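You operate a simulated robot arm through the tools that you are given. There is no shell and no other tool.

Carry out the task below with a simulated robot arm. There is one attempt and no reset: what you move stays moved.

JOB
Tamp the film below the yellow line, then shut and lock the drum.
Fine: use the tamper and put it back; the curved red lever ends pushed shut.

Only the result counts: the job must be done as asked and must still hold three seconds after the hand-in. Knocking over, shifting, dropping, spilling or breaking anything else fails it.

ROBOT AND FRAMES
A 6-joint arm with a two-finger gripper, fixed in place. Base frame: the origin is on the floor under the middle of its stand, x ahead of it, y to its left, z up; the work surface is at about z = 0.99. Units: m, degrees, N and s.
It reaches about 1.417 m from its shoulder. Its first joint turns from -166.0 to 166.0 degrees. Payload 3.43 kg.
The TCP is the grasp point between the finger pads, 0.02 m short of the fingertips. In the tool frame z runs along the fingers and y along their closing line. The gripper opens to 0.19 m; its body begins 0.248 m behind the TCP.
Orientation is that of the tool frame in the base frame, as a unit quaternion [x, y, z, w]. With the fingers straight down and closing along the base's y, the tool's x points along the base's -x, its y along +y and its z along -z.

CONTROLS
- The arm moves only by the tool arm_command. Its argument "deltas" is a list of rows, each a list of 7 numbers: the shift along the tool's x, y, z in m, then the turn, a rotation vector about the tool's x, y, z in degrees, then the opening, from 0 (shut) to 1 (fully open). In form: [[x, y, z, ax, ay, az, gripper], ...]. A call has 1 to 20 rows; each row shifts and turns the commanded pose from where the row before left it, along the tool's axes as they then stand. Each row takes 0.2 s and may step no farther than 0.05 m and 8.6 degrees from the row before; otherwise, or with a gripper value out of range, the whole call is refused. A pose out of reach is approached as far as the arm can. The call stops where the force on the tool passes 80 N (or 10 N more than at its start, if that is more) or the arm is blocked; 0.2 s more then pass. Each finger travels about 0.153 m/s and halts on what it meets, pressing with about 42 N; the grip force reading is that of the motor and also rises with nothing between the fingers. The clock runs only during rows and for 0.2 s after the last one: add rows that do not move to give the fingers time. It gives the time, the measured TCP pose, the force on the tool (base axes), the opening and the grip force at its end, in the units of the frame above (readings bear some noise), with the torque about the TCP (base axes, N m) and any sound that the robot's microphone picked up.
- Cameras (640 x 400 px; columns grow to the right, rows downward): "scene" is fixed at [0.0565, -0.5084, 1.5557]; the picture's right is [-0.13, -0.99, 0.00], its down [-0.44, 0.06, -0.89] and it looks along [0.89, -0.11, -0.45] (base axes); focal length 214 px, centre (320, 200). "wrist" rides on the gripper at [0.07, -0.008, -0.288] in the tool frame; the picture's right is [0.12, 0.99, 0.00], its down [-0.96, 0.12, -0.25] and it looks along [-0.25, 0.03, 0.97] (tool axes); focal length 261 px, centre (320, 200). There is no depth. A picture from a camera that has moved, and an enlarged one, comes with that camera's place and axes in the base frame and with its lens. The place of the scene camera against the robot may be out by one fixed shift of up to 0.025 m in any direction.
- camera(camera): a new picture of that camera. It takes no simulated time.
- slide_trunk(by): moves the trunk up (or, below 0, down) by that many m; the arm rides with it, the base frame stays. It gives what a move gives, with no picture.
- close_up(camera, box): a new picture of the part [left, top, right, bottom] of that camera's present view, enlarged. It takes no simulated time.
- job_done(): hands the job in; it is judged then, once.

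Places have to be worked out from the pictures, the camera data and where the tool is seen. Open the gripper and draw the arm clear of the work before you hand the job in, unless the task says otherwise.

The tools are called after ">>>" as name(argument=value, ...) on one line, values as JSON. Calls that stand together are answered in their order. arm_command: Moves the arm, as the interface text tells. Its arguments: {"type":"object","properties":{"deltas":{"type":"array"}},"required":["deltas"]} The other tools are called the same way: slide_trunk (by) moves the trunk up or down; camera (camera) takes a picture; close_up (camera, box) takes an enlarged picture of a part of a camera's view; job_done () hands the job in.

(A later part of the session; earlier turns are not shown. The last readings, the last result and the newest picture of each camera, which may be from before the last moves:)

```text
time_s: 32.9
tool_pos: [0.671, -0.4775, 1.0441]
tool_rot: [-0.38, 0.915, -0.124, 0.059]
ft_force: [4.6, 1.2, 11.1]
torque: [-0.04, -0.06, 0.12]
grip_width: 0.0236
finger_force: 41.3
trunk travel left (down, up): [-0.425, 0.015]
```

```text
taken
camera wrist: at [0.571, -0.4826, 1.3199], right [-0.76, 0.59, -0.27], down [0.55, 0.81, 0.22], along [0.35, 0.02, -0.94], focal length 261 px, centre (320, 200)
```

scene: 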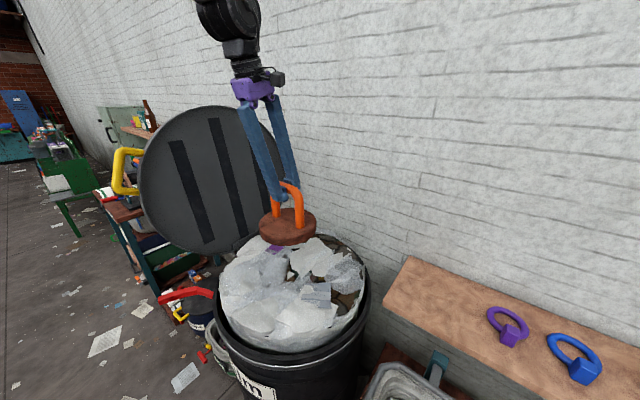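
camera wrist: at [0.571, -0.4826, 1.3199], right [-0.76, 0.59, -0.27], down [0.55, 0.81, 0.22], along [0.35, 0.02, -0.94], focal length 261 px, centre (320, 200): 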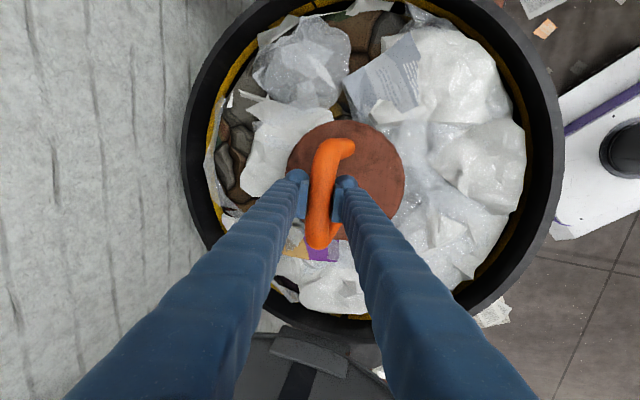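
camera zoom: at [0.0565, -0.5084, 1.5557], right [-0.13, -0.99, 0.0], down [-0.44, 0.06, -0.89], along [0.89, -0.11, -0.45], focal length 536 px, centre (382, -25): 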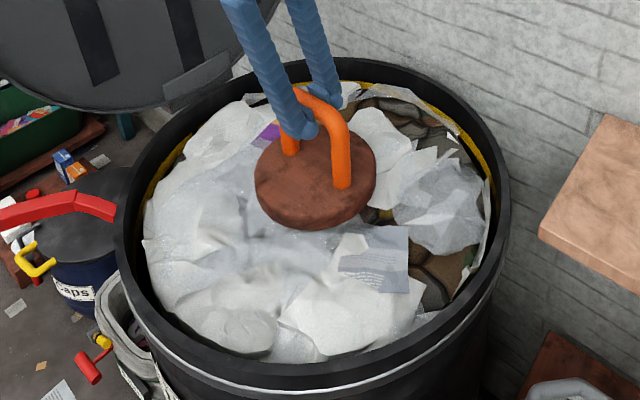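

The yellow line has appeared on the inner wall, right at the film's edge. I keep pressing so that all the film ends well below it, allowing for spring-back.

>>> arm_command(deltas=[[0.0002, 0.0027, 0.0096, 0, 0, 0, 0.0], [0.0002, 0.0027, 0.0096, 0, 0, 0, 0.0], [0.0002, 0.0027, 0.0096, 0, 0, 0, 0.0], [0, 0, 0, 0, 0, 0, 0.0]])

>>> close_up(camera="scene", box=[200, 210, 390, 370])

>>> camera(camera="wrist")

```text
time_s: 33.9
tool_pos: [0.6723, -0.4773, 1.014]
tool_rot: [-0.379, 0.915, -0.123, 0.058]
ft_force: [-4.8, -1.2, 13.0]
torque: [-0.14, 0.19, 0.05]
grip_width: 0.0236
finger_force: 42.2
trunk travel left (down, up): [-0.425, 0.015]
```

```text
2.50 times, centred on (295, 290) of scene
camera zoom: at [0.0565, -0.5084, 1.5557], right [-0.13, -0.99, 0.0], down [-0.44, 0.06, -0.89], along [0.89, -0.11, -0.45], focal length 536 px, centre (382, -25)
```

zoom: 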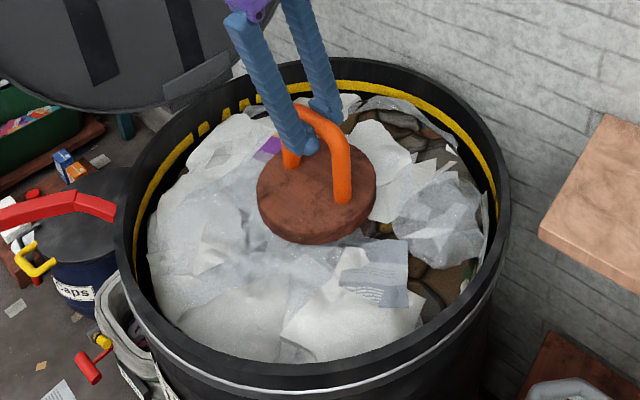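

```text
taken
camera wrist: at [0.5711, -0.4827, 1.2895], right [-0.76, 0.59, -0.27], down [0.55, 0.81, 0.22], along [0.35, 0.02, -0.94], focal length 261 px, centre (320, 200)
```

wrist: 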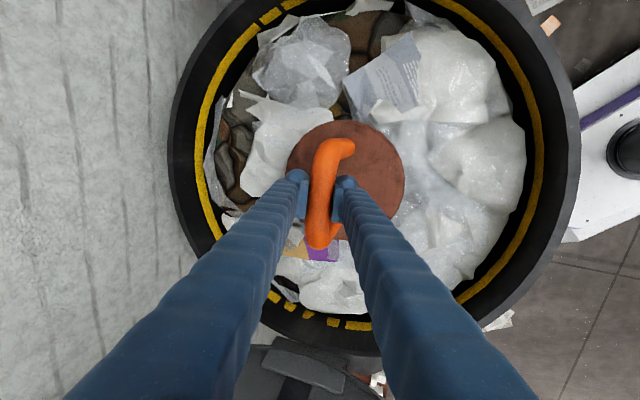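

The film edge is now mostly below the yellow line. I press about 5 cm more for margin.

>>> arm_command(deltas=[[0.0002, 0.0027, 0.0096, 0, 0, 0, 0.0], [0.0002, 0.0027, 0.0096, 0, 0, 0, 0.0], [0.0002, 0.0027, 0.0096, 0, 0, 0, 0.0], [0.0002, 0.0027, 0.0096, 0, 0, 0, 0.0], [0, 0, 0, 0, 0, 0, 0.0]])

>>> close_up(camera="scene", box=[200, 210, 390, 370])

>>> camera(camera="wrist")

```text
time_s: 35.1
tool_pos: [0.6717, -0.4769, 0.9736]
tool_rot: [-0.38, 0.915, -0.123, 0.058]
ft_force: [3.7, 3.2, 15.3]
torque: [-0.12, 0.0, 0.02]
grip_width: 0.0237
finger_force: 41.8
trunk travel left (down, up): [-0.425, 0.015]
```

```text
2.50 times, centred on (295, 290) of scene
camera zoom: at [0.0565, -0.5084, 1.5557], right [-0.13, -0.99, 0.0], down [-0.44, 0.06, -0.89], along [0.89, -0.11, -0.45], focal length 536 px, centre (382, -25)
```

zoom: 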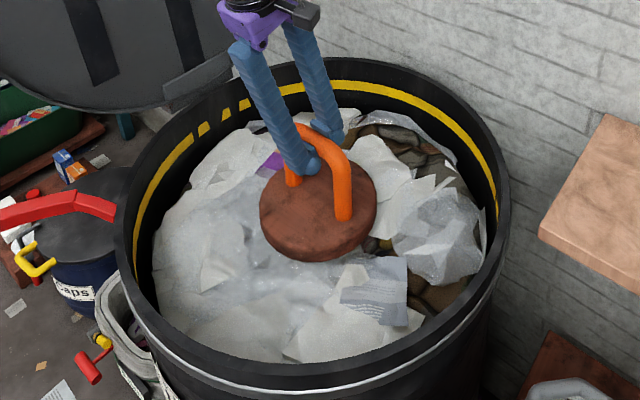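

```text
taken
camera wrist: at [0.5706, -0.4826, 1.2507], right [-0.76, 0.59, -0.27], down [0.55, 0.81, 0.22], along [0.35, 0.02, -0.94], focal length 261 px, centre (320, 200)
```

wrist: 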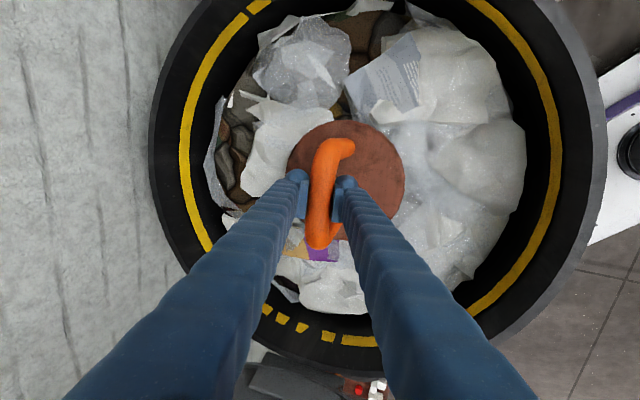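

The film is clearly under the line. I add 2 cm more for margin and then lift to check for spring-back.

>>> arm_command(deltas=[[0.0002, 0.0027, 0.0096, 0, 0, 0, 0.0], [0.0002, 0.0027, 0.0096, 0, 0, 0, 0.0], [0, 0, 0, 0, 0, 0, 0.0], [0, 0, 0, 0, 0, 0, 0.0], [0, 0, 0, 0, 0, 0, 0.0]])

>>> arm_command(deltas=[[-0.0003, -0.0054, -0.0193, 0, 0, 0, 0.0], [-0.0003, -0.0054, -0.0193, 0, 0, 0, 0.0], [-0.0003, -0.0054, -0.0193, 0, 0, 0, 0.0], [-0.0005, -0.0081, -0.0289, 0, 0, 0, 0.0], [-0.0005, -0.0081, -0.0289, 0, 0, 0, 0.0], [-0.0005, -0.0081, -0.0289, 0, 0, 0, 0.0], [-0.0005, -0.0081, -0.0289, 0, 0, 0, 0.0], [-0.0005, -0.0081, -0.0289, 0, 0, 0, 0.0], [-0.0005, -0.0081, -0.0289, 0, 0, 0, 0.0], [-0.0005, -0.0081, -0.0289, 0, 0, 0, 0.0], [0, 0, 0, 0, 0, 0, 0.0]])

>>> close_up(camera="scene", box=[200, 210, 390, 370])

>>> camera(camera="wrist")

```text
time_s: 36.3
tool_pos: [0.6706, -0.4775, 0.9531]
tool_rot: [-0.381, 0.914, -0.124, 0.059]
ft_force: [3.8, -8.0, 17.9]
torque: [0.06, 0.02, 0.04]
grip_width: 0.0238
finger_force: 42.1
trunk travel left (down, up): [-0.425, 0.015]
```

```text
time_s: 38.7
tool_pos: [0.6774, -0.4746, 1.221]
tool_rot: [-0.38, 0.915, -0.122, 0.057]
ft_force: [0.6, 0.0, -8.0]
torque: [-0.03, 0.02, -0.01]
grip_width: 0.0236
finger_force: 42.1
trunk travel left (down, up): [-0.425, 0.015]
```

```text
2.50 times, centred on (295, 290) of scene
camera zoom: at [0.0565, -0.5084, 1.5557], right [-0.13, -0.99, 0.0], down [-0.44, 0.06, -0.89], along [0.89, -0.11, -0.45], focal length 536 px, centre (382, -25)
```

zoom: 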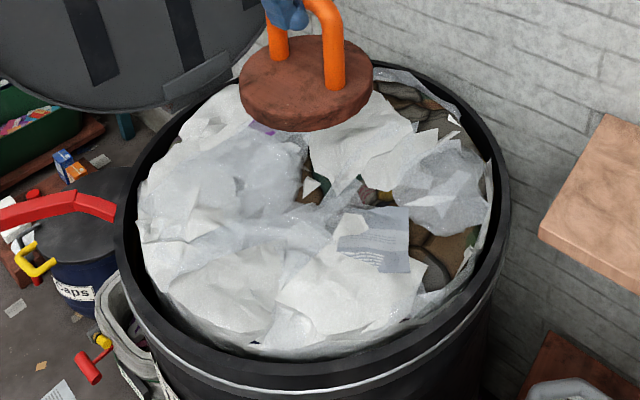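

```text
taken
camera wrist: at [0.5779, -0.4802, 1.4986], right [-0.76, 0.59, -0.27], down [0.55, 0.81, 0.22], along [0.35, 0.02, -0.94], focal length 261 px, centre (320, 200)
```

wrist: 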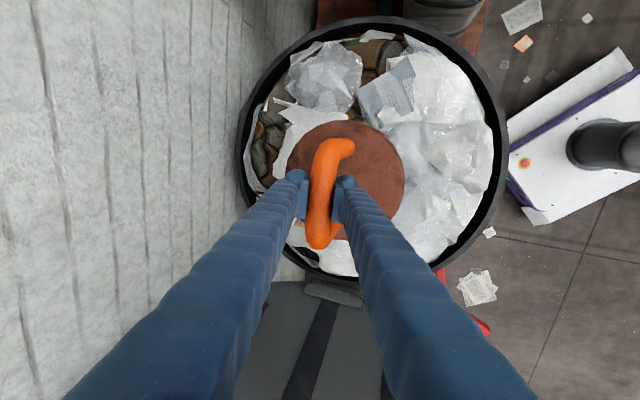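

The film springs back a lot, though not all the way. I'll tamp again, first finding the new contact height to see how much of the last press stuck.

>>> arm_command(deltas=[[0.0005, 0.0081, 0.0289, 0, 0, 0, 0.0], [0.0003, 0.0054, 0.0193, 0, 0, 0, 0.0], [0.0003, 0.0054, 0.0193, 0, 0, 0, 0.0], [0, 0, 0, 0, 0, 0, 0.0]])

>>> arm_command(deltas=[[0.0002, 0.0027, 0.0096, 0, 0, 0, 0.0], [0, 0, 0, 0, 0, 0, 0.0]])

>>> arm_command(deltas=[[0.0002, 0.0027, 0.0096, 0, 0, 0, 0.0], [0, 0, 0, 0, 0, 0, 0.0]])

>>> arm_command(deltas=[[0.0002, 0.0027, 0.0096, 0, 0, 0, 0.0], [0, 0, 0, 0, 0, 0, 0.0]])

>>> arm_command(deltas=[[0.0002, 0.0027, 0.0096, 0, 0, 0, 0.0], [0, 0, 0, 0, 0, 0, 0.0]])

```text
time_s: 39.7
tool_pos: [0.673, -0.4747, 1.1529]
tool_rot: [-0.379, 0.915, -0.123, 0.058]
ft_force: [-0.2, 0.4, -8.1]
torque: [0.0, -0.04, 0.01]
grip_width: 0.0237
finger_force: 42.4
trunk travel left (down, up): [-0.425, 0.015]
```

```text
time_s: 40.3
tool_pos: [0.6723, -0.4756, 1.1407]
tool_rot: [-0.38, 0.915, -0.122, 0.058]
ft_force: [0.5, 0.5, -8.0]
torque: [-0.03, 0.03, 0.02]
grip_width: 0.0238
finger_force: 42.3
trunk travel left (down, up): [-0.425, 0.015]
```

```text
time_s: 40.9
tool_pos: [0.6727, -0.4759, 1.1321]
tool_rot: [-0.38, 0.915, -0.123, 0.058]
ft_force: [-0.3, 0.5, -8.1]
torque: [-0.02, -0.01, -0.02]
grip_width: 0.0237
finger_force: 42.1
trunk travel left (down, up): [-0.425, 0.015]
```

```text
time_s: 41.5
tool_pos: [0.6734, -0.4756, 1.1228]
tool_rot: [-0.38, 0.915, -0.122, 0.058]
ft_force: [0.0, -0.7, -8.2]
torque: [0.0, -0.05, 0.01]
grip_width: 0.0238
finger_force: 42.1
trunk travel left (down, up): [-0.425, 0.015]
```

```text
time_s: 42.1
tool_pos: [0.674, -0.4771, 1.1122]
tool_rot: [-0.38, 0.915, -0.123, 0.059]
ft_force: [0.0, 0.3, -8.6]
torque: [-0.04, 0.01, -0.01]
grip_width: 0.0238
finger_force: 42.2
trunk travel left (down, up): [-0.425, 0.015]
```

There is no contact yet at 1.112, where the first contact came at about 1.14, so the film has taken some set. I continue down.

>>> arm_command(deltas=[[0.0002, 0.0027, 0.0096, 0, 0, 0, 0.0], [0, 0, 0, 0, 0, 0, 0.0]])

>>> arm_command(deltas=[[0.0002, 0.0027, 0.0096, 0, 0, 0, 0.0], [0, 0, 0, 0, 0, 0, 0.0]])

>>> arm_command(deltas=[[0.0002, 0.0027, 0.0096, 0, 0, 0, 0.0], [0, 0, 0, 0, 0, 0, 0.0]])

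>>> arm_command(deltas=[[0.0002, 0.0027, 0.0096, 0, 0, 0, 0.0], [0, 0, 0, 0, 0, 0, 0.0]])

```text
time_s: 42.7
tool_pos: [0.6731, -0.4759, 1.1014]
tool_rot: [-0.38, 0.915, -0.123, 0.058]
ft_force: [0.3, -0.2, -8.4]
torque: [-0.03, 0.0, -0.02]
grip_width: 0.0238
finger_force: 41.9
trunk travel left (down, up): [-0.425, 0.015]
```

```text
time_s: 43.3
tool_pos: [0.672, -0.4755, 1.0917]
tool_rot: [-0.38, 0.915, -0.123, 0.059]
ft_force: [0.4, 0.3, -8.4]
torque: [0.01, -0.01, 0.02]
grip_width: 0.0235
finger_force: 41.9
trunk travel left (down, up): [-0.425, 0.015]
```

```text
time_s: 43.9
tool_pos: [0.6734, -0.4773, 1.0834]
tool_rot: [-0.38, 0.915, -0.123, 0.058]
ft_force: [1.4, 0.4, 0.3]
torque: [-0.11, 0.19, -0.11]
grip_width: 0.0236
finger_force: 41.4
trunk travel left (down, up): [-0.425, 0.015]
```

```text
time_s: 44.5
tool_pos: [0.6721, -0.4773, 1.0725]
tool_rot: [-0.38, 0.915, -0.123, 0.059]
ft_force: [3.4, -0.1, 6.9]
torque: [0.04, -0.31, 0.18]
grip_width: 0.0236
finger_force: 41.7
trunk travel left (down, up): [-0.425, 0.015]
```

Contact is now at TCP of about 1.085, so roughly 5.5 cm of permanent set out of 19 cm pressed. I tamp again, deeper, and hold a little.

>>> arm_command(deltas=[[0.0003, 0.0054, 0.0193, 0, 0, 0, 0.0], [0.0003, 0.0054, 0.0193, 0, 0, 0, 0.0], [0.0003, 0.0054, 0.0193, 0, 0, 0, 0.0], [0.0003, 0.0054, 0.0193, 0, 0, 0, 0.0], [0.0003, 0.0054, 0.0193, 0, 0, 0, 0.0], [0.0003, 0.0054, 0.0193, 0, 0, 0, 0.0], [0.0003, 0.0054, 0.0193, 0, 0, 0, 0.0], [0, 0, 0, 0, 0, 0, 0.0], [0, 0, 0, 0, 0, 0, 0.0]])

>>> close_up(camera="scene", box=[200, 210, 390, 370])

```text
time_s: 46.5
tool_pos: [0.6712, -0.4771, 0.9333]
tool_rot: [-0.379, 0.915, -0.123, 0.059]
ft_force: [2.7, 6.6, 20.1]
torque: [-0.07, 0.14, -0.01]
grip_width: 0.0235
finger_force: 41.9
trunk travel left (down, up): [-0.425, 0.015]
```

```text
2.50 times, centred on (295, 290) of scene
camera zoom: at [0.0565, -0.5084, 1.5557], right [-0.13, -0.99, 0.0], down [-0.44, 0.06, -0.89], along [0.89, -0.11, -0.45], focal length 536 px, centre (382, -25)
```

zoom: 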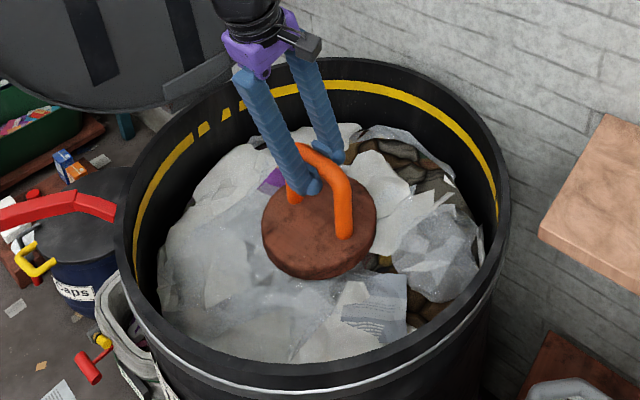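

At 29 N it is still compressing smoothly, so I push about 5 cm deeper.

>>> arm_command(deltas=[[0.0003, 0.0054, 0.0193, 0, 0, 0, 0.0], [0.0003, 0.0054, 0.0193, 0, 0, 0, 0.0], [0.0002, 0.0027, 0.0096, 0, 0, 0, 0.0], [0, 0, 0, 0, 0, 0, 0.0], [0, 0, 0, 0, 0, 0, 0.0]])

>>> close_up(camera="scene", box=[200, 180, 390, 370])

>>> camera(camera="wrist")

```text
time_s: 47.7
tool_pos: [0.6716, -0.4765, 0.8828]
tool_rot: [-0.379, 0.915, -0.122, 0.058]
ft_force: [0.0, 5.2, 16.1]
torque: [0.09, 0.23, -0.09]
grip_width: 0.0001
finger_force: 34.9
trunk travel left (down, up): [-0.425, 0.015]
```

```text
2.11 times, centred on (295, 275) of scene
camera zoom: at [0.0565, -0.5084, 1.5557], right [-0.13, -0.99, 0.0], down [-0.44, 0.06, -0.89], along [0.89, -0.11, -0.45], focal length 452 px, centre (373, 42)
```

zoom: 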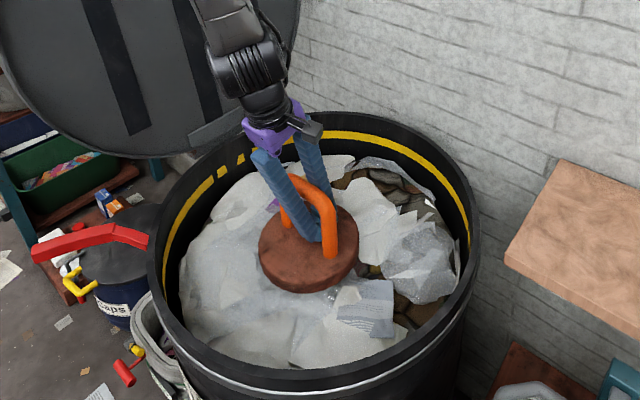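

```text
taken
camera wrist: at [0.5709, -0.4822, 1.1597], right [-0.76, 0.59, -0.27], down [0.55, 0.81, 0.22], along [0.35, 0.02, -0.94], focal length 261 px, centre (320, 200)
```

wrist: 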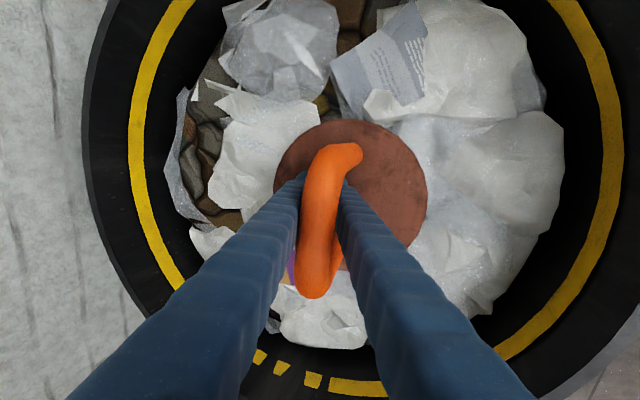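

The grip slipped: the opening reads 0, so the bar slid up between the fingers, and the closed fingertips now seem to rest on the disc inside the handle loop. I'll look closely before doing anything else.

>>> close_up(camera="scene", box=[240, 215, 340, 305])

>>> close_up(camera="wrist", box=[220, 80, 460, 320])

```text
4.44 times, centred on (290, 260) of scene
camera zoom: at [0.0565, -0.5084, 1.5557], right [-0.13, -0.99, 0.0], down [-0.44, 0.06, -0.89], along [0.89, -0.11, -0.45], focal length 953 px, centre (453, -67)
```

zoom: 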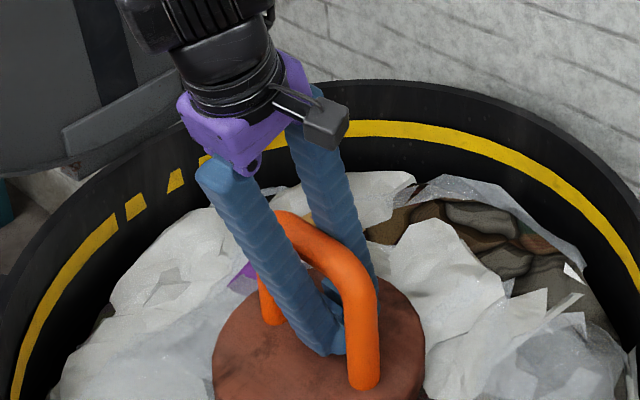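

```text
1.67 times, centred on (340, 200) of wrist
camera zoom: at [0.5709, -0.4822, 1.1597], right [-0.76, 0.59, -0.27], down [0.55, 0.81, 0.22], along [0.35, 0.02, -0.94], focal length 434 px, centre (287, 200)
```

zoom: 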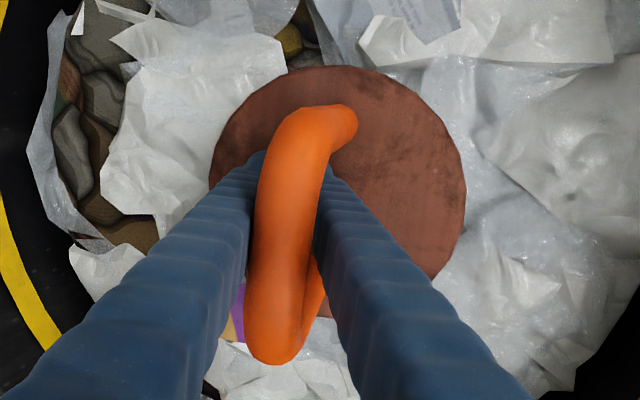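

The tamper is still level, with the fingers inside its handle loop and the tips on the disc, about 35 mm off-centre because of the tool tilt. Pressing this way avoids slipping, so I'll open slightly to free the bar, ease up, and rotate the tool to vertical so the tips press near the disc centre.

>>> arm_command(deltas=[[0, 0, 0, 0, 0, 0, 0.1], [0, 0, 0, 0, 0, 0, 0.2], [0, 0, 0, 0, 0, 0, 0.2]])

>>> close_up(camera="scene", box=[230, 200, 350, 310])

```text
time_s: 48.5
tool_pos: [0.6719, -0.4783, 0.8844]
tool_rot: [-0.38, 0.915, -0.124, 0.058]
ft_force: [3.9, -2.3, 17.8]
torque: [0.13, 0.26, 0.0]
grip_width: 0.0329
finger_force: 0.0
trunk travel left (down, up): [-0.425, 0.015]
```

```text
3.64 times, centred on (290, 255) of scene
camera zoom: at [0.0565, -0.5084, 1.5557], right [-0.13, -0.99, 0.0], down [-0.44, 0.06, -0.89], along [0.89, -0.11, -0.45], focal length 780 px, centre (429, 0)
```

zoom: 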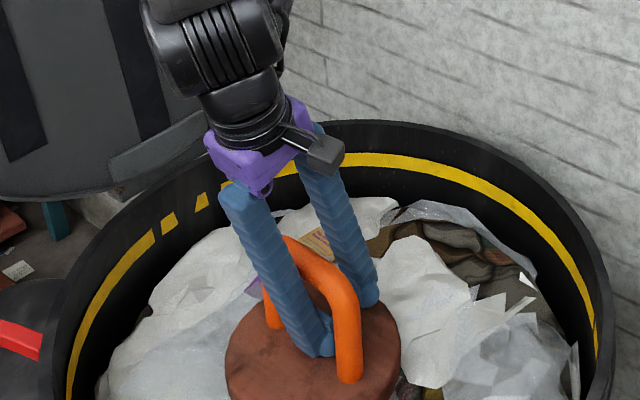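

The fingers opened to 33 mm around the bar. I ease up 3 cm and rotate the tool to vertical about the bar.

>>> arm_command(deltas=[[-0.0003, -0.0054, -0.0193, 0, 0, 0, 0.2], [-0.0003, -0.0054, -0.0193, 0, 0, 0, 0.2], [0.0009, 0.014, -0.002, -8, 0, 0, 0.2], [0.0009, 0.014, -0.002, -8, 0, 0, 0.2], [0, 0, 0, 0, 0, 0, 0.2]])

>>> close_up(camera="scene", box=[230, 200, 350, 310])

>>> camera(camera="wrist")

```text
time_s: 49.7
tool_pos: [0.6525, -0.4587, 0.9229]
tool_rot: [-0.385, 0.923, 0.006, 0.005]
ft_force: [2.6, 1.1, 12.5]
torque: [-0.36, -0.28, 0.16]
grip_width: 0.0389
finger_force: 0.3
trunk travel left (down, up): [-0.425, 0.015]
```

```text
3.64 times, centred on (290, 255) of scene
camera zoom: at [0.0565, -0.5084, 1.5557], right [-0.13, -0.99, 0.0], down [-0.44, 0.06, -0.89], along [0.89, -0.11, -0.45], focal length 780 px, centre (429, 0)
```

zoom: 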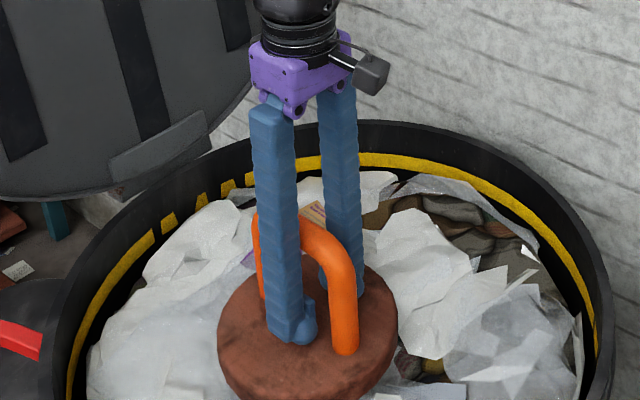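

```text
taken
camera wrist: at [0.6087, -0.5209, 1.2085], right [-0.79, 0.61, 0.0], down [0.59, 0.76, 0.26], along [0.16, 0.21, -0.97], focal length 261 px, centre (320, 200)
```

wrist: 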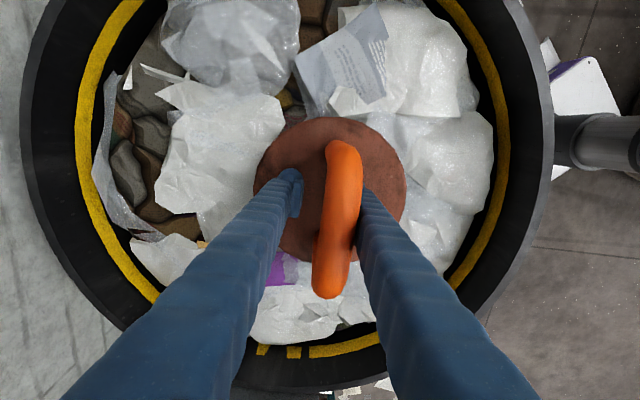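

The tool is vertical and the fingertips straddle the bar, pressing near the disc centre. I press straight down through the disc and watch the force.

>>> arm_command(deltas=[[0, 0.002, 0.02, 0, 0, 0, 0.2], [0, 0.002, 0.02, 0, 0, 0, 0.2], [0, 0.002, 0.02, 0, 0, 0, 0.2], [0, 0.002, 0.02, 0, 0, 0, 0.2], [0, 0, 0.02, 0, 0, 0, 0.2], [0, 0, 0, 0, 0, 0, 0.2]])

>>> close_up(camera="scene", box=[200, 190, 390, 370])

>>> camera(camera="wrist")

```text
time_s: 50.9
tool_pos: [0.6489, -0.4533, 0.8423]
tool_rot: [-0.384, 0.923, 0.002, 0.006]
ft_force: [-7.9, 5.4, 41.8]
torque: [-1.86, -0.49, -0.32]
grip_width: 0.0061
finger_force: 27.5
trunk travel left (down, up): [-0.425, 0.015]
stopped in row 5: the force on the tool passed its limit at 96 N (the readings are from after the stop); the commanded pose is now the measured one
```

```text
2.22 times, centred on (295, 280) of scene
camera zoom: at [0.0565, -0.5084, 1.5557], right [-0.13, -0.99, 0.0], down [-0.44, 0.06, -0.89], along [0.89, -0.11, -0.45], focal length 477 px, centre (376, 22)
```

zoom: 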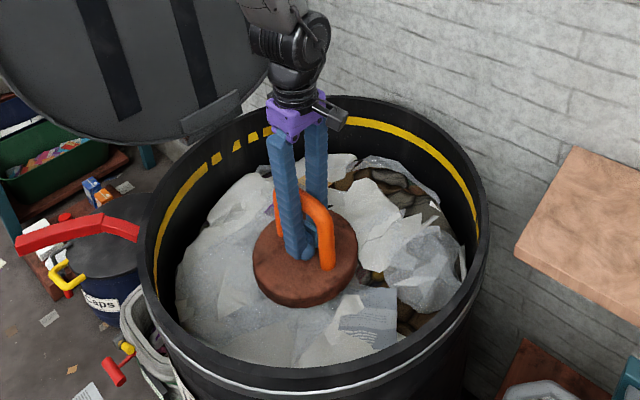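

```text
taken
camera wrist: at [0.6037, -0.5134, 1.1265], right [-0.79, 0.62, 0.0], down [0.59, 0.76, 0.26], along [0.16, 0.2, -0.97], focal length 261 px, centre (320, 200)
```

wrist: 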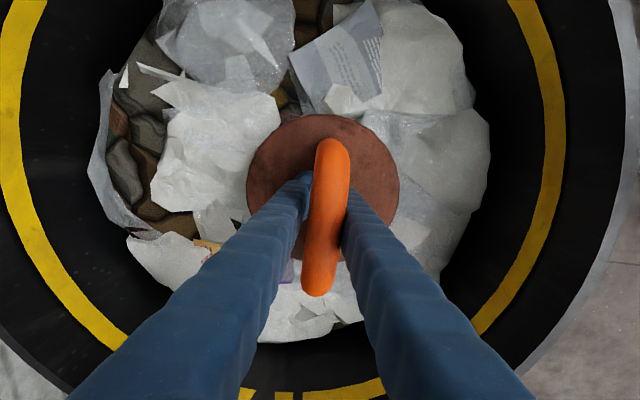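

The press stopped on the force limit (96 N peak), with 42 N remaining and the film well below the line. I'll keep pressing more slowly, in case the resistance depends on speed.

>>> arm_command(deltas=[[0, 0, 0, 0, 0, 0, 0.1], [0, 0, 0.005, 0, 0, 0, 0.1], [0, 0, 0.005, 0, 0, 0, 0.1], [0, 0, 0.005, 0, 0, 0, 0.1], [0, 0, 0.005, 0, 0, 0, 0.1], [0, 0, 0, 0, 0, 0, 0.1]])

>>> close_up(camera="wrist", box=[220, 80, 460, 320])

```text
time_s: 51.6
tool_pos: [0.654, -0.4579, 0.8423]
tool_rot: [-0.384, 0.923, -0.002, 0.01]
ft_force: [-5.4, -2.4, 37.4]
torque: [0.31, 0.88, 0.19]
grip_width: 0.0209
finger_force: 1.3
trunk travel left (down, up): [-0.425, 0.015]
stopped in row 3: the force on the tool passed its limit at 87 N (the readings are from after the stop); the commanded pose is now the measured one
```

```text
1.67 times, centred on (340, 200) of wrist
camera zoom: at [0.6061, -0.5156, 1.1267], right [-0.79, 0.61, -0.01], down [0.59, 0.76, 0.26], along [0.17, 0.2, -0.97], focal length 434 px, centre (287, 200)
```

zoom: 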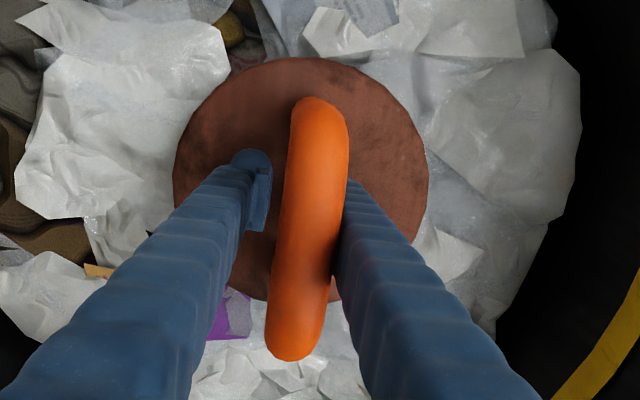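

The resistance now looks like a hard stop, with the film fully compressed at a disc bottom near 0.77. I'll raise the fingers inside the loop without lifting the tamper and see how far the film rebounds.

>>> arm_command(deltas=[[0, 0, -0.01, 0, 0, 0, 0.2], [0, 0, -0.02, 0, 0, 0, 0.25], [0, 0, -0.02, 0, 0, 0, 0.25], [0, 0, 0, 0, 0, 0, 0.25]])

>>> camera(camera="wrist")

>>> close_up(camera="scene", box=[200, 190, 390, 370])

```text
time_s: 52.6
tool_pos: [0.651, -0.4539, 0.886]
tool_rot: [-0.384, 0.923, 0.0, 0.009]
ft_force: [3.6, -5.0, 15.0]
torque: [0.2, 0.42, 0.09]
grip_width: 0.0442
finger_force: 0.2
trunk travel left (down, up): [-0.425, 0.015]
```

```text
taken
camera wrist: at [0.6046, -0.5131, 1.1716], right [-0.79, 0.62, -0.01], down [0.59, 0.76, 0.26], along [0.17, 0.2, -0.97], focal length 261 px, centre (320, 200)
```

wrist: 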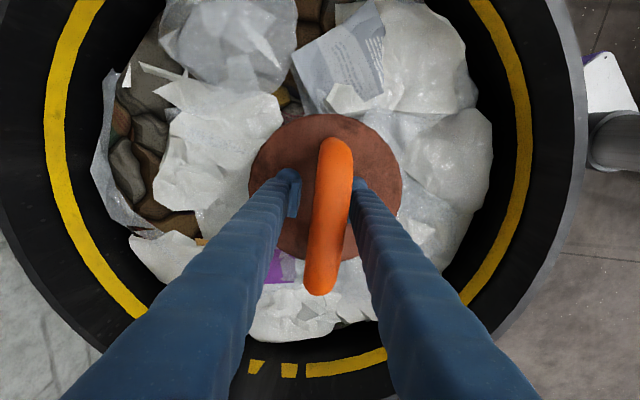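

```text
2.22 times, centred on (295, 280) of scene
camera zoom: at [0.0565, -0.5084, 1.5557], right [-0.13, -0.99, 0.0], down [-0.44, 0.06, -0.89], along [0.89, -0.11, -0.45], focal length 477 px, centre (376, 22)
```

zoom: 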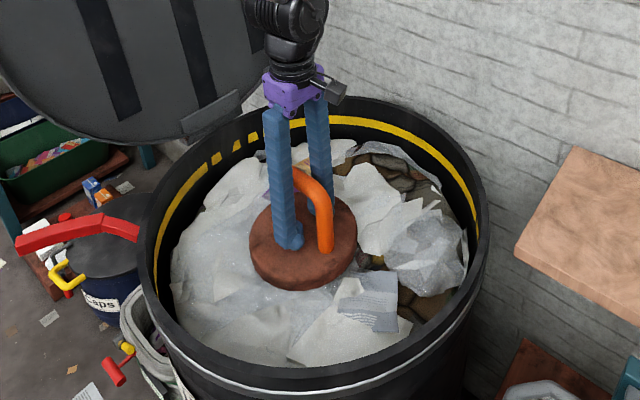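

The film still pushes up with 15 N here. I raise in small steps to find where the fingertips leave the disc, which gives the new rest level with the tamper's weight on it.

>>> arm_command(deltas=[[0, 0, -0.015, 0, 0, 0, 0.25], [0, 0, 0, 0, 0, 0, 0.25], [0, 0, 0, 0, 0, 0, 0.25]])

>>> arm_command(deltas=[[0, 0, -0.015, 0, 0, 0, 0.25], [0, 0, 0, 0, 0, 0, 0.25], [0, 0, 0, 0, 0, 0, 0.25]])

>>> arm_command(deltas=[[0, 0, -0.015, 0, 0, 0, 0.25], [0, 0, 0, 0, 0, 0, 0.25], [0, 0, 0, 0, 0, 0, 0.25]])

>>> camera(camera="wrist")

>>> close_up(camera="scene", box=[200, 190, 390, 370])

```text
time_s: 53.4
tool_pos: [0.6494, -0.4537, 0.9026]
tool_rot: [-0.384, 0.923, -0.001, 0.009]
ft_force: [4.8, -0.1, 15.1]
torque: [0.29, 0.38, -0.1]
grip_width: 0.0453
finger_force: 0.0
trunk travel left (down, up): [-0.425, 0.015]
```

```text
time_s: 54.2
tool_pos: [0.6502, -0.4534, 0.9193]
tool_rot: [-0.383, 0.924, 0.0, 0.009]
ft_force: [0.8, -4.1, 12.3]
torque: [0.15, 0.42, 0.16]
grip_width: 0.0455
finger_force: 0.1
trunk travel left (down, up): [-0.425, 0.015]
```

```text
time_s: 55.0
tool_pos: [0.6503, -0.4547, 0.9334]
tool_rot: [-0.385, 0.923, 0.001, 0.009]
ft_force: [4.0, 0.8, 12.1]
torque: [0.23, 0.3, -0.1]
grip_width: 0.0465
finger_force: 0.1
trunk travel left (down, up): [-0.425, 0.015]
```

```text
taken
camera wrist: at [0.603, -0.5126, 1.2178], right [-0.79, 0.62, -0.01], down [0.59, 0.76, 0.26], along [0.17, 0.2, -0.97], focal length 261 px, centre (320, 200)
```

wrist: 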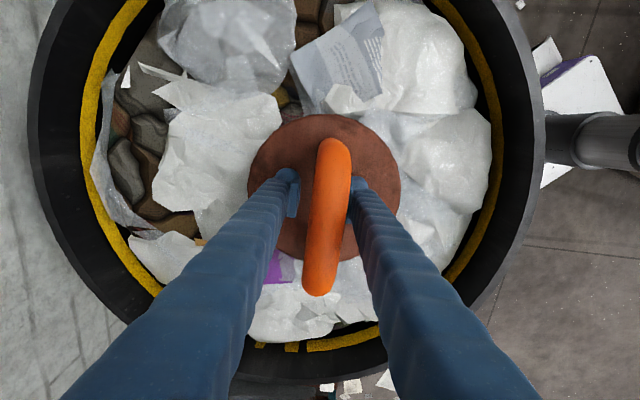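

```text
2.22 times, centred on (295, 280) of scene
camera zoom: at [0.0565, -0.5084, 1.5557], right [-0.13, -0.99, 0.0], down [-0.44, 0.06, -0.89], along [0.89, -0.11, -0.45], focal length 477 px, centre (376, 22)
```

zoom: 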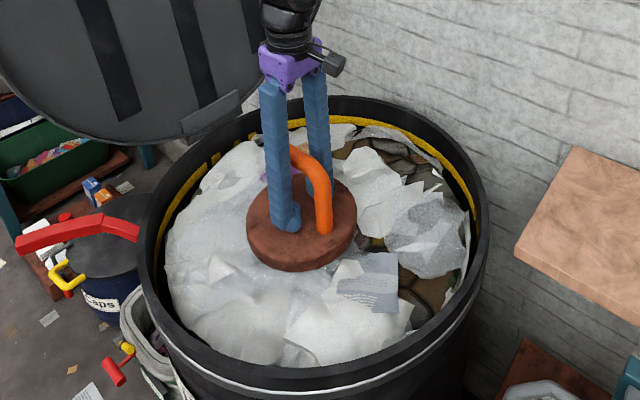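

The force stays around 12 N on the fingers as the disc rises, so the film has not relaxed yet. I keep raising to find the rest level.

>>> arm_command(deltas=[[0, 0, -0.015, 0, 0, 0, 0.25], [0, 0, 0, 0, 0, 0, 0.25], [0, 0, 0, 0, 0, 0, 0.25]])

>>> arm_command(deltas=[[0, 0, -0.015, 0, 0, 0, 0.25], [0, 0, 0, 0, 0, 0, 0.25], [0, 0, 0, 0, 0, 0, 0.25]])

>>> arm_command(deltas=[[0, 0, -0.015, 0, 0, 0, 0.25], [0, 0, 0, 0, 0, 0, 0.25], [0, 0, 0, 0, 0, 0, 0.25]])

>>> camera(camera="wrist")

>>> close_up(camera="scene", box=[200, 190, 390, 370])

```text
time_s: 55.8
tool_pos: [0.6517, -0.4526, 0.9471]
tool_rot: [-0.384, 0.923, 0.0, 0.008]
ft_force: [-0.8, 0.2, 0.7]
torque: [0.03, 0.0, 0.0]
grip_width: 0.0474
finger_force: 0.0
trunk travel left (down, up): [-0.425, 0.015]
```

```text
time_s: 56.6
tool_pos: [0.6506, -0.4558, 0.9609]
tool_rot: [-0.384, 0.923, 0.0, 0.009]
ft_force: [-0.1, 0.6, 0.7]
torque: [0.01, -0.06, -0.03]
grip_width: 0.0475
finger_force: 0.1
trunk travel left (down, up): [-0.425, 0.015]
```

```text
time_s: 57.4
tool_pos: [0.6522, -0.4563, 0.976]
tool_rot: [-0.384, 0.923, -0.001, 0.009]
ft_force: [0.6, -0.4, -0.6]
torque: [0.02, 0.01, 0.0]
grip_width: 0.0473
finger_force: 0.1
trunk travel left (down, up): [-0.425, 0.015]
```

```text
taken
camera wrist: at [0.6042, -0.515, 1.2614], right [-0.79, 0.62, -0.01], down [0.59, 0.76, 0.26], along [0.17, 0.2, -0.97], focal length 261 px, centre (320, 200)
```

wrist: 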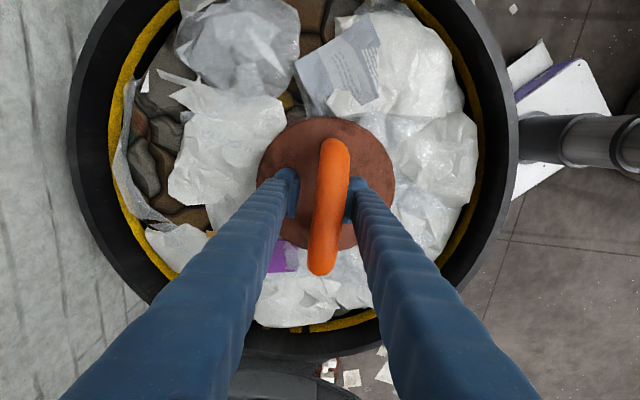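

```text
2.22 times, centred on (295, 280) of scene
camera zoom: at [0.0565, -0.5084, 1.5557], right [-0.13, -0.99, 0.0], down [-0.44, 0.06, -0.89], along [0.89, -0.11, -0.45], focal length 477 px, centre (376, 22)
```

zoom: 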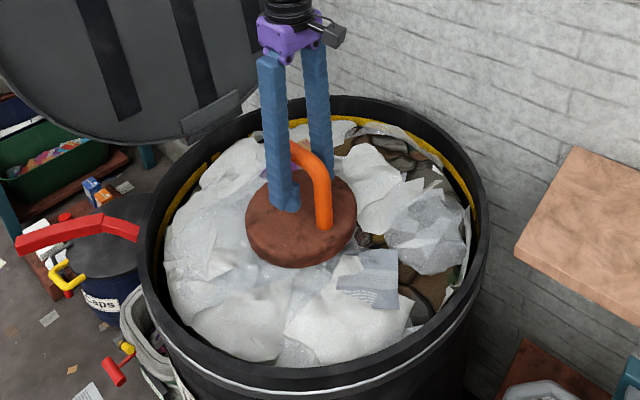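

The film came to rest with the disc bottom near 0.888, so each stroke leaves some permanent set: 0.967, then 0.918, then 0.888. I'll do more full strokes with the fingers centred on the disc, stopping just short of the hard stop and dwelling there.

>>> arm_command(deltas=[[0, 0.01, 0, 0, 0, 0, 0.25], [0, 0, 0.02, 0, 0, 0, 0.25], [0, 0, 0.02, 0, 0, 0, 0.25], [0, 0, 0.02, 0, 0, 0, 0.25], [0, 0, 0.02, 0, 0, 0, 0.25], [0, 0, 0.015, 0, 0, 0, 0.25], [0, 0, 0.015, 0, 0, 0, 0.25], [0, 0, 0.01, 0, 0, 0, 0.25], [0, 0, 0, 0, 0, 0, 0.25], [0, 0, 0, 0, 0, 0, 0.25], [0, 0, 0, 0, 0, 0, 0.25]])

>>> camera(camera="wrist")

>>> close_up(camera="scene", box=[200, 190, 390, 370])

```text
time_s: 59.8
tool_pos: [0.6463, -0.4486, 0.857]
tool_rot: [-0.384, 0.923, 0.0, 0.008]
ft_force: [-4.3, -5.4, 19.2]
torque: [0.26, 0.75, 0.25]
grip_width: 0.0477
finger_force: 0.6
trunk travel left (down, up): [-0.425, 0.015]
```

```text
taken
camera wrist: at [0.5981, -0.5073, 1.143], right [-0.79, 0.62, -0.01], down [0.59, 0.76, 0.26], along [0.17, 0.2, -0.97], focal length 261 px, centre (320, 200)
```

wrist: 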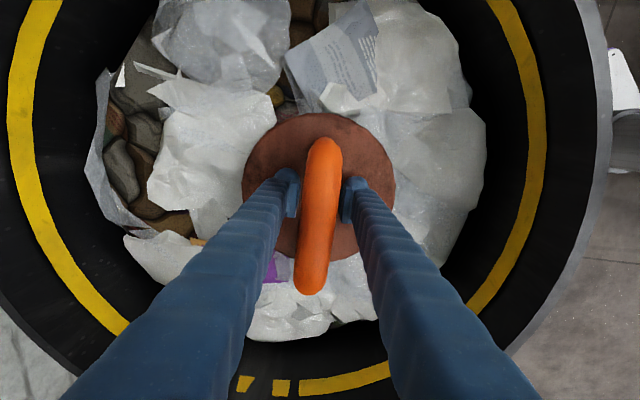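

```text
2.22 times, centred on (295, 280) of scene
camera zoom: at [0.0565, -0.5084, 1.5557], right [-0.13, -0.99, 0.0], down [-0.44, 0.06, -0.89], along [0.89, -0.11, -0.45], focal length 477 px, centre (376, 22)
```

zoom: 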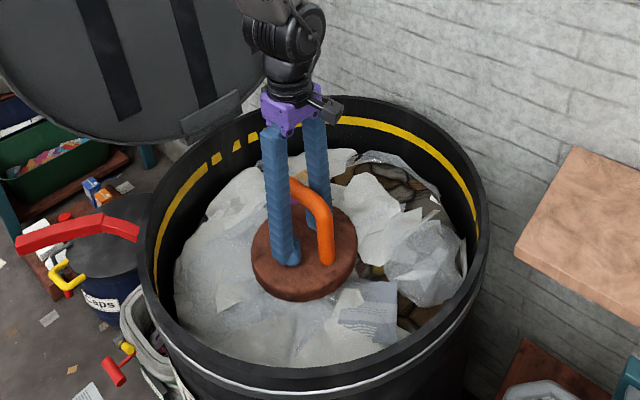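

The bar is now centred between the fingers at 19 N. I press slowly toward the hard stop and dwell.

>>> arm_command(deltas=[[0, 0, 0.005, 0, 0, 0, 0.25], [0, 0, 0.005, 0, 0, 0, 0.25], [0, 0, 0.005, 0, 0, 0, 0.25], [0, 0, 0.005, 0, 0, 0, 0.25], [0, 0, 0.005, 0, 0, 0, 0.25], [0, 0, 0.005, 0, 0, 0, 0.25], [0, 0, 0, 0, 0, 0, 0.25], [0, 0, 0, 0, 0, 0, 0.25]])

```text
time_s: 61.0
tool_pos: [0.648, -0.4514, 0.8416]
tool_rot: [-0.385, 0.923, -0.004, 0.011]
ft_force: [-11.8, 1.6, 44.7]
torque: [1.09, 1.81, 0.09]
grip_width: 0.0551
finger_force: 6.6
trunk travel left (down, up): [-0.425, 0.015]
stopped in row 6: the force on the tool passed its limit at 88 N (the readings are from after the stop); the commanded pose is now the measured one
```

The hard stop is confirmed at TCP z of about 0.842. I release upward and then make another stroke.

>>> arm_command(deltas=[[0, 0, -0.03, 0, 0, 0, 0.25], [0, 0, -0.03, 0, 0, 0, 0.25], [0, 0, -0.03, 0, 0, 0, 0.25], [0, 0, -0.03, 0, 0, 0, 0.25], [0, 0, 0, 0, 0, 0, 0.25], [0, 0, 0, 0, 0, 0, 0.25], [0, 0, 0.02, 0, 0, 0, 0.25], [0, 0, 0, 0, 0, 0, 0.25]])

>>> arm_command(deltas=[[0, 0, 0.01, 0, 0, 0, 0.25], [0, 0, 0, 0, 0, 0, 0.25]])

>>> arm_command(deltas=[[0, 0, 0.01, 0, 0, 0, 0.25], [0, 0, 0, 0, 0, 0, 0.25]])

>>> arm_command(deltas=[[0, 0, 0.01, 0, 0, 0, 0.25], [0, 0, 0, 0, 0, 0, 0.25]])

>>> close_up(camera="scene", box=[200, 190, 390, 370])

```text
time_s: 62.8
tool_pos: [0.6472, -0.4516, 0.9383]
tool_rot: [-0.384, 0.923, -0.004, 0.011]
ft_force: [-0.3, 0.2, -0.7]
torque: [0.0, -0.05, 0.0]
grip_width: 0.0475
finger_force: 0.0
trunk travel left (down, up): [-0.425, 0.015]
```

```text
time_s: 63.4
tool_pos: [0.6481, -0.4521, 0.9274]
tool_rot: [-0.384, 0.923, -0.002, 0.01]
ft_force: [-0.4, 0.8, -0.1]
torque: [0.01, -0.02, -0.01]
grip_width: 0.0474
finger_force: 0.0
trunk travel left (down, up): [-0.425, 0.015]
```

```text
time_s: 64.0
tool_pos: [0.6492, -0.451, 0.9193]
tool_rot: [-0.384, 0.923, -0.004, 0.01]
ft_force: [-0.4, -0.4, 0.0]
torque: [0.0, -0.05, -0.02]
grip_width: 0.0475
finger_force: 0.0
trunk travel left (down, up): [-0.425, 0.015]
```

```text
time_s: 64.6
tool_pos: [0.6478, -0.4507, 0.9066]
tool_rot: [-0.385, 0.923, -0.003, 0.01]
ft_force: [0.3, 0.7, -0.1]
torque: [0.03, -0.02, 0.01]
grip_width: 0.0477
finger_force: 0.0
trunk travel left (down, up): [-0.425, 0.015]
```

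```text
2.22 times, centred on (295, 280) of scene
camera zoom: at [0.0565, -0.5084, 1.5557], right [-0.13, -0.99, 0.0], down [-0.44, 0.06, -0.89], along [0.89, -0.11, -0.45], focal length 477 px, centre (376, 22)
```

zoom: 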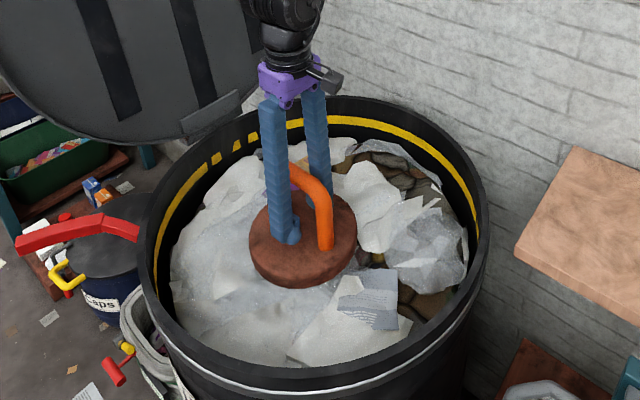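

Good progress: there is still no contact at 0.907 and the yellow line is fully visible with the tamper merely resting. I find the contact level and make another stroke.

>>> arm_command(deltas=[[0, 0, 0.01, 0, 0, 0, 0.25], [0, 0, 0, 0, 0, 0, 0.25]])

>>> arm_command(deltas=[[0, 0, 0.01, 0, 0, 0, 0.25], [0, 0, 0, 0, 0, 0, 0.25]])

>>> arm_command(deltas=[[0, 0, 0.01, 0, 0, 0, 0.25], [0, 0, 0, 0, 0, 0, 0.25]])

>>> arm_command(deltas=[[0, 0, 0.01, 0, 0, 0, 0.25], [0, 0, 0.01, 0, 0, 0, 0.25], [0, 0, 0.005, 0, 0, 0, 0.25], [0, 0, 0.005, 0, 0, 0, 0.25], [0, 0, 0, 0, 0, 0, 0.25], [0, 0, 0, 0, 0, 0, 0.25]])

```text
time_s: 65.2
tool_pos: [0.6494, -0.4499, 0.8987]
tool_rot: [-0.385, 0.923, -0.003, 0.01]
ft_force: [-0.1, -0.3, -0.4]
torque: [-0.02, 0.0, 0.01]
grip_width: 0.0472
finger_force: 0.1
trunk travel left (down, up): [-0.425, 0.015]
```

```text
time_s: 65.8
tool_pos: [0.6484, -0.4507, 0.8897]
tool_rot: [-0.384, 0.923, -0.003, 0.011]
ft_force: [3.6, 3.1, 15.7]
torque: [0.38, 0.44, -0.23]
grip_width: 0.0478
finger_force: 0.3
trunk travel left (down, up): [-0.425, 0.015]
```

```text
time_s: 66.4
tool_pos: [0.6483, -0.4509, 0.8793]
tool_rot: [-0.383, 0.924, -0.002, 0.011]
ft_force: [-0.2, -2.3, 16.9]
torque: [0.27, 0.56, 0.05]
grip_width: 0.0474
finger_force: 0.0
trunk travel left (down, up): [-0.425, 0.015]
```

```text
time_s: 67.8
tool_pos: [0.6502, -0.4503, 0.848]
tool_rot: [-0.384, 0.923, -0.003, 0.011]
ft_force: [-7.1, -5.4, 19.1]
torque: [0.27, 0.74, 0.23]
grip_width: 0.0483
finger_force: 0.5
trunk travel left (down, up): [-0.425, 0.015]
```

The rest level is now TCP of about 0.895 (disc bottom about 0.845). I make two more strokes for margin.

>>> arm_command(deltas=[[0, 0, 0.004, 0, 0, 0, 0.25], [0, 0, 0, 0, 0, 0, 0.25], [0, 0, 0, 0, 0, 0, 0.25], [0, 0, -0.03, 0, 0, 0, 0.25], [0, 0, -0.03, 0, 0, 0, 0.25], [0, 0, -0.03, 0, 0, 0, 0.25], [0, 0, 0, 0, 0, 0, 0.25], [0, 0, 0, 0, 0, 0, 0.25], [0, 0, 0.02, 0, 0, 0, 0.25], [0, 0, 0.02, 0, 0, 0, 0.25], [0, 0, 0.02, 0, 0, 0, 0.25], [0, 0, 0.02, 0, 0, 0, 0.25], [0, 0, 0.006, 0, 0, 0, 0.25], [0, 0, 0.004, 0, 0, 0, 0.25], [0, 0, 0, 0, 0, 0, 0.25], [0, 0, 0, 0, 0, 0, 0.25]])

>>> close_up(camera="wrist", box=[200, 80, 440, 320])

```text
time_s: 71.2
tool_pos: [0.6505, -0.449, 0.844]
tool_rot: [-0.383, 0.924, -0.003, 0.01]
ft_force: [-0.1, -0.3, 20.7]
torque: [0.36, 0.62, 0.01]
grip_width: 0.0475
finger_force: 0.0
trunk travel left (down, up): [-0.425, 0.015]
```

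```text
1.67 times, centred on (320, 200) of wrist
camera zoom: at [0.6007, -0.5073, 1.1292], right [-0.79, 0.62, -0.02], down [0.59, 0.76, 0.26], along [0.17, 0.2, -0.96], focal length 434 px, centre (320, 200)
```

zoom: 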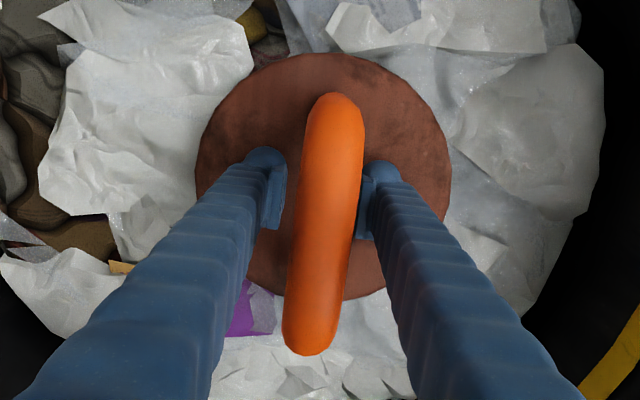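

Next I release and measure the new rest level.

>>> arm_command(deltas=[[0, 0, -0.03, 0, 0, 0, 0.25], [0, 0, -0.03, 0, 0, 0, 0.25], [0, 0, -0.03, 0, 0, 0, 0.25], [0, 0, 0, 0, 0, 0, 0.25], [0, 0, 0, 0, 0, 0, 0.25], [0, 0, 0.02, 0, 0, 0, 0.25], [0, 0, 0.02, 0, 0, 0, 0.25], [0, 0, 0, 0, 0, 0, 0.25]])

>>> arm_command(deltas=[[0, 0, 0.008, 0, 0, 0, 0.25], [0, 0, 0, 0, 0, 0, 0.25]])

>>> arm_command(deltas=[[0, 0, 0.008, 0, 0, 0, 0.25], [0, 0, 0, 0, 0, 0, 0.25]])

>>> arm_command(deltas=[[0, 0, 0.008, 0, 0, 0, 0.25], [0, 0, 0, 0, 0, 0, 0.25]])

>>> close_up(camera="scene", box=[200, 190, 390, 370])

```text
time_s: 73.0
tool_pos: [0.6479, -0.4491, 0.8901]
tool_rot: [-0.384, 0.923, -0.003, 0.01]
ft_force: [-0.5, -0.3, 0.2]
torque: [0.01, 0.0, 0.0]
grip_width: 0.0474
finger_force: 0.1
trunk travel left (down, up): [-0.425, 0.015]
```

```text
time_s: 73.6
tool_pos: [0.6512, -0.4483, 0.8844]
tool_rot: [-0.384, 0.923, -0.004, 0.01]
ft_force: [-0.6, -0.8, -0.3]
torque: [-0.01, -0.02, -0.02]
grip_width: 0.0475
finger_force: 0.1
trunk travel left (down, up): [-0.425, 0.015]
```

```text
time_s: 74.2
tool_pos: [0.6486, -0.4501, 0.8785]
tool_rot: [-0.384, 0.923, -0.004, 0.01]
ft_force: [0.3, 0.2, -0.1]
torque: [0.01, -0.02, -0.03]
grip_width: 0.0476
finger_force: 0.2
trunk travel left (down, up): [-0.425, 0.015]
```

```text
time_s: 74.8
tool_pos: [0.6481, -0.4506, 0.87]
tool_rot: [-0.385, 0.923, -0.004, 0.009]
ft_force: [0.2, -0.4, 0.7]
torque: [0.03, -0.03, 0.01]
grip_width: 0.0475
finger_force: 0.1
trunk travel left (down, up): [-0.425, 0.015]
```

```text
2.22 times, centred on (295, 280) of scene
camera zoom: at [0.0565, -0.5084, 1.5557], right [-0.13, -0.99, 0.0], down [-0.44, 0.06, -0.89], along [0.89, -0.11, -0.45], focal length 477 px, centre (376, 22)
```

zoom: 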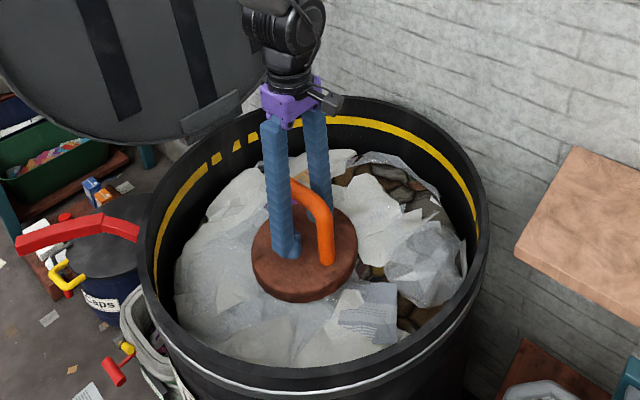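

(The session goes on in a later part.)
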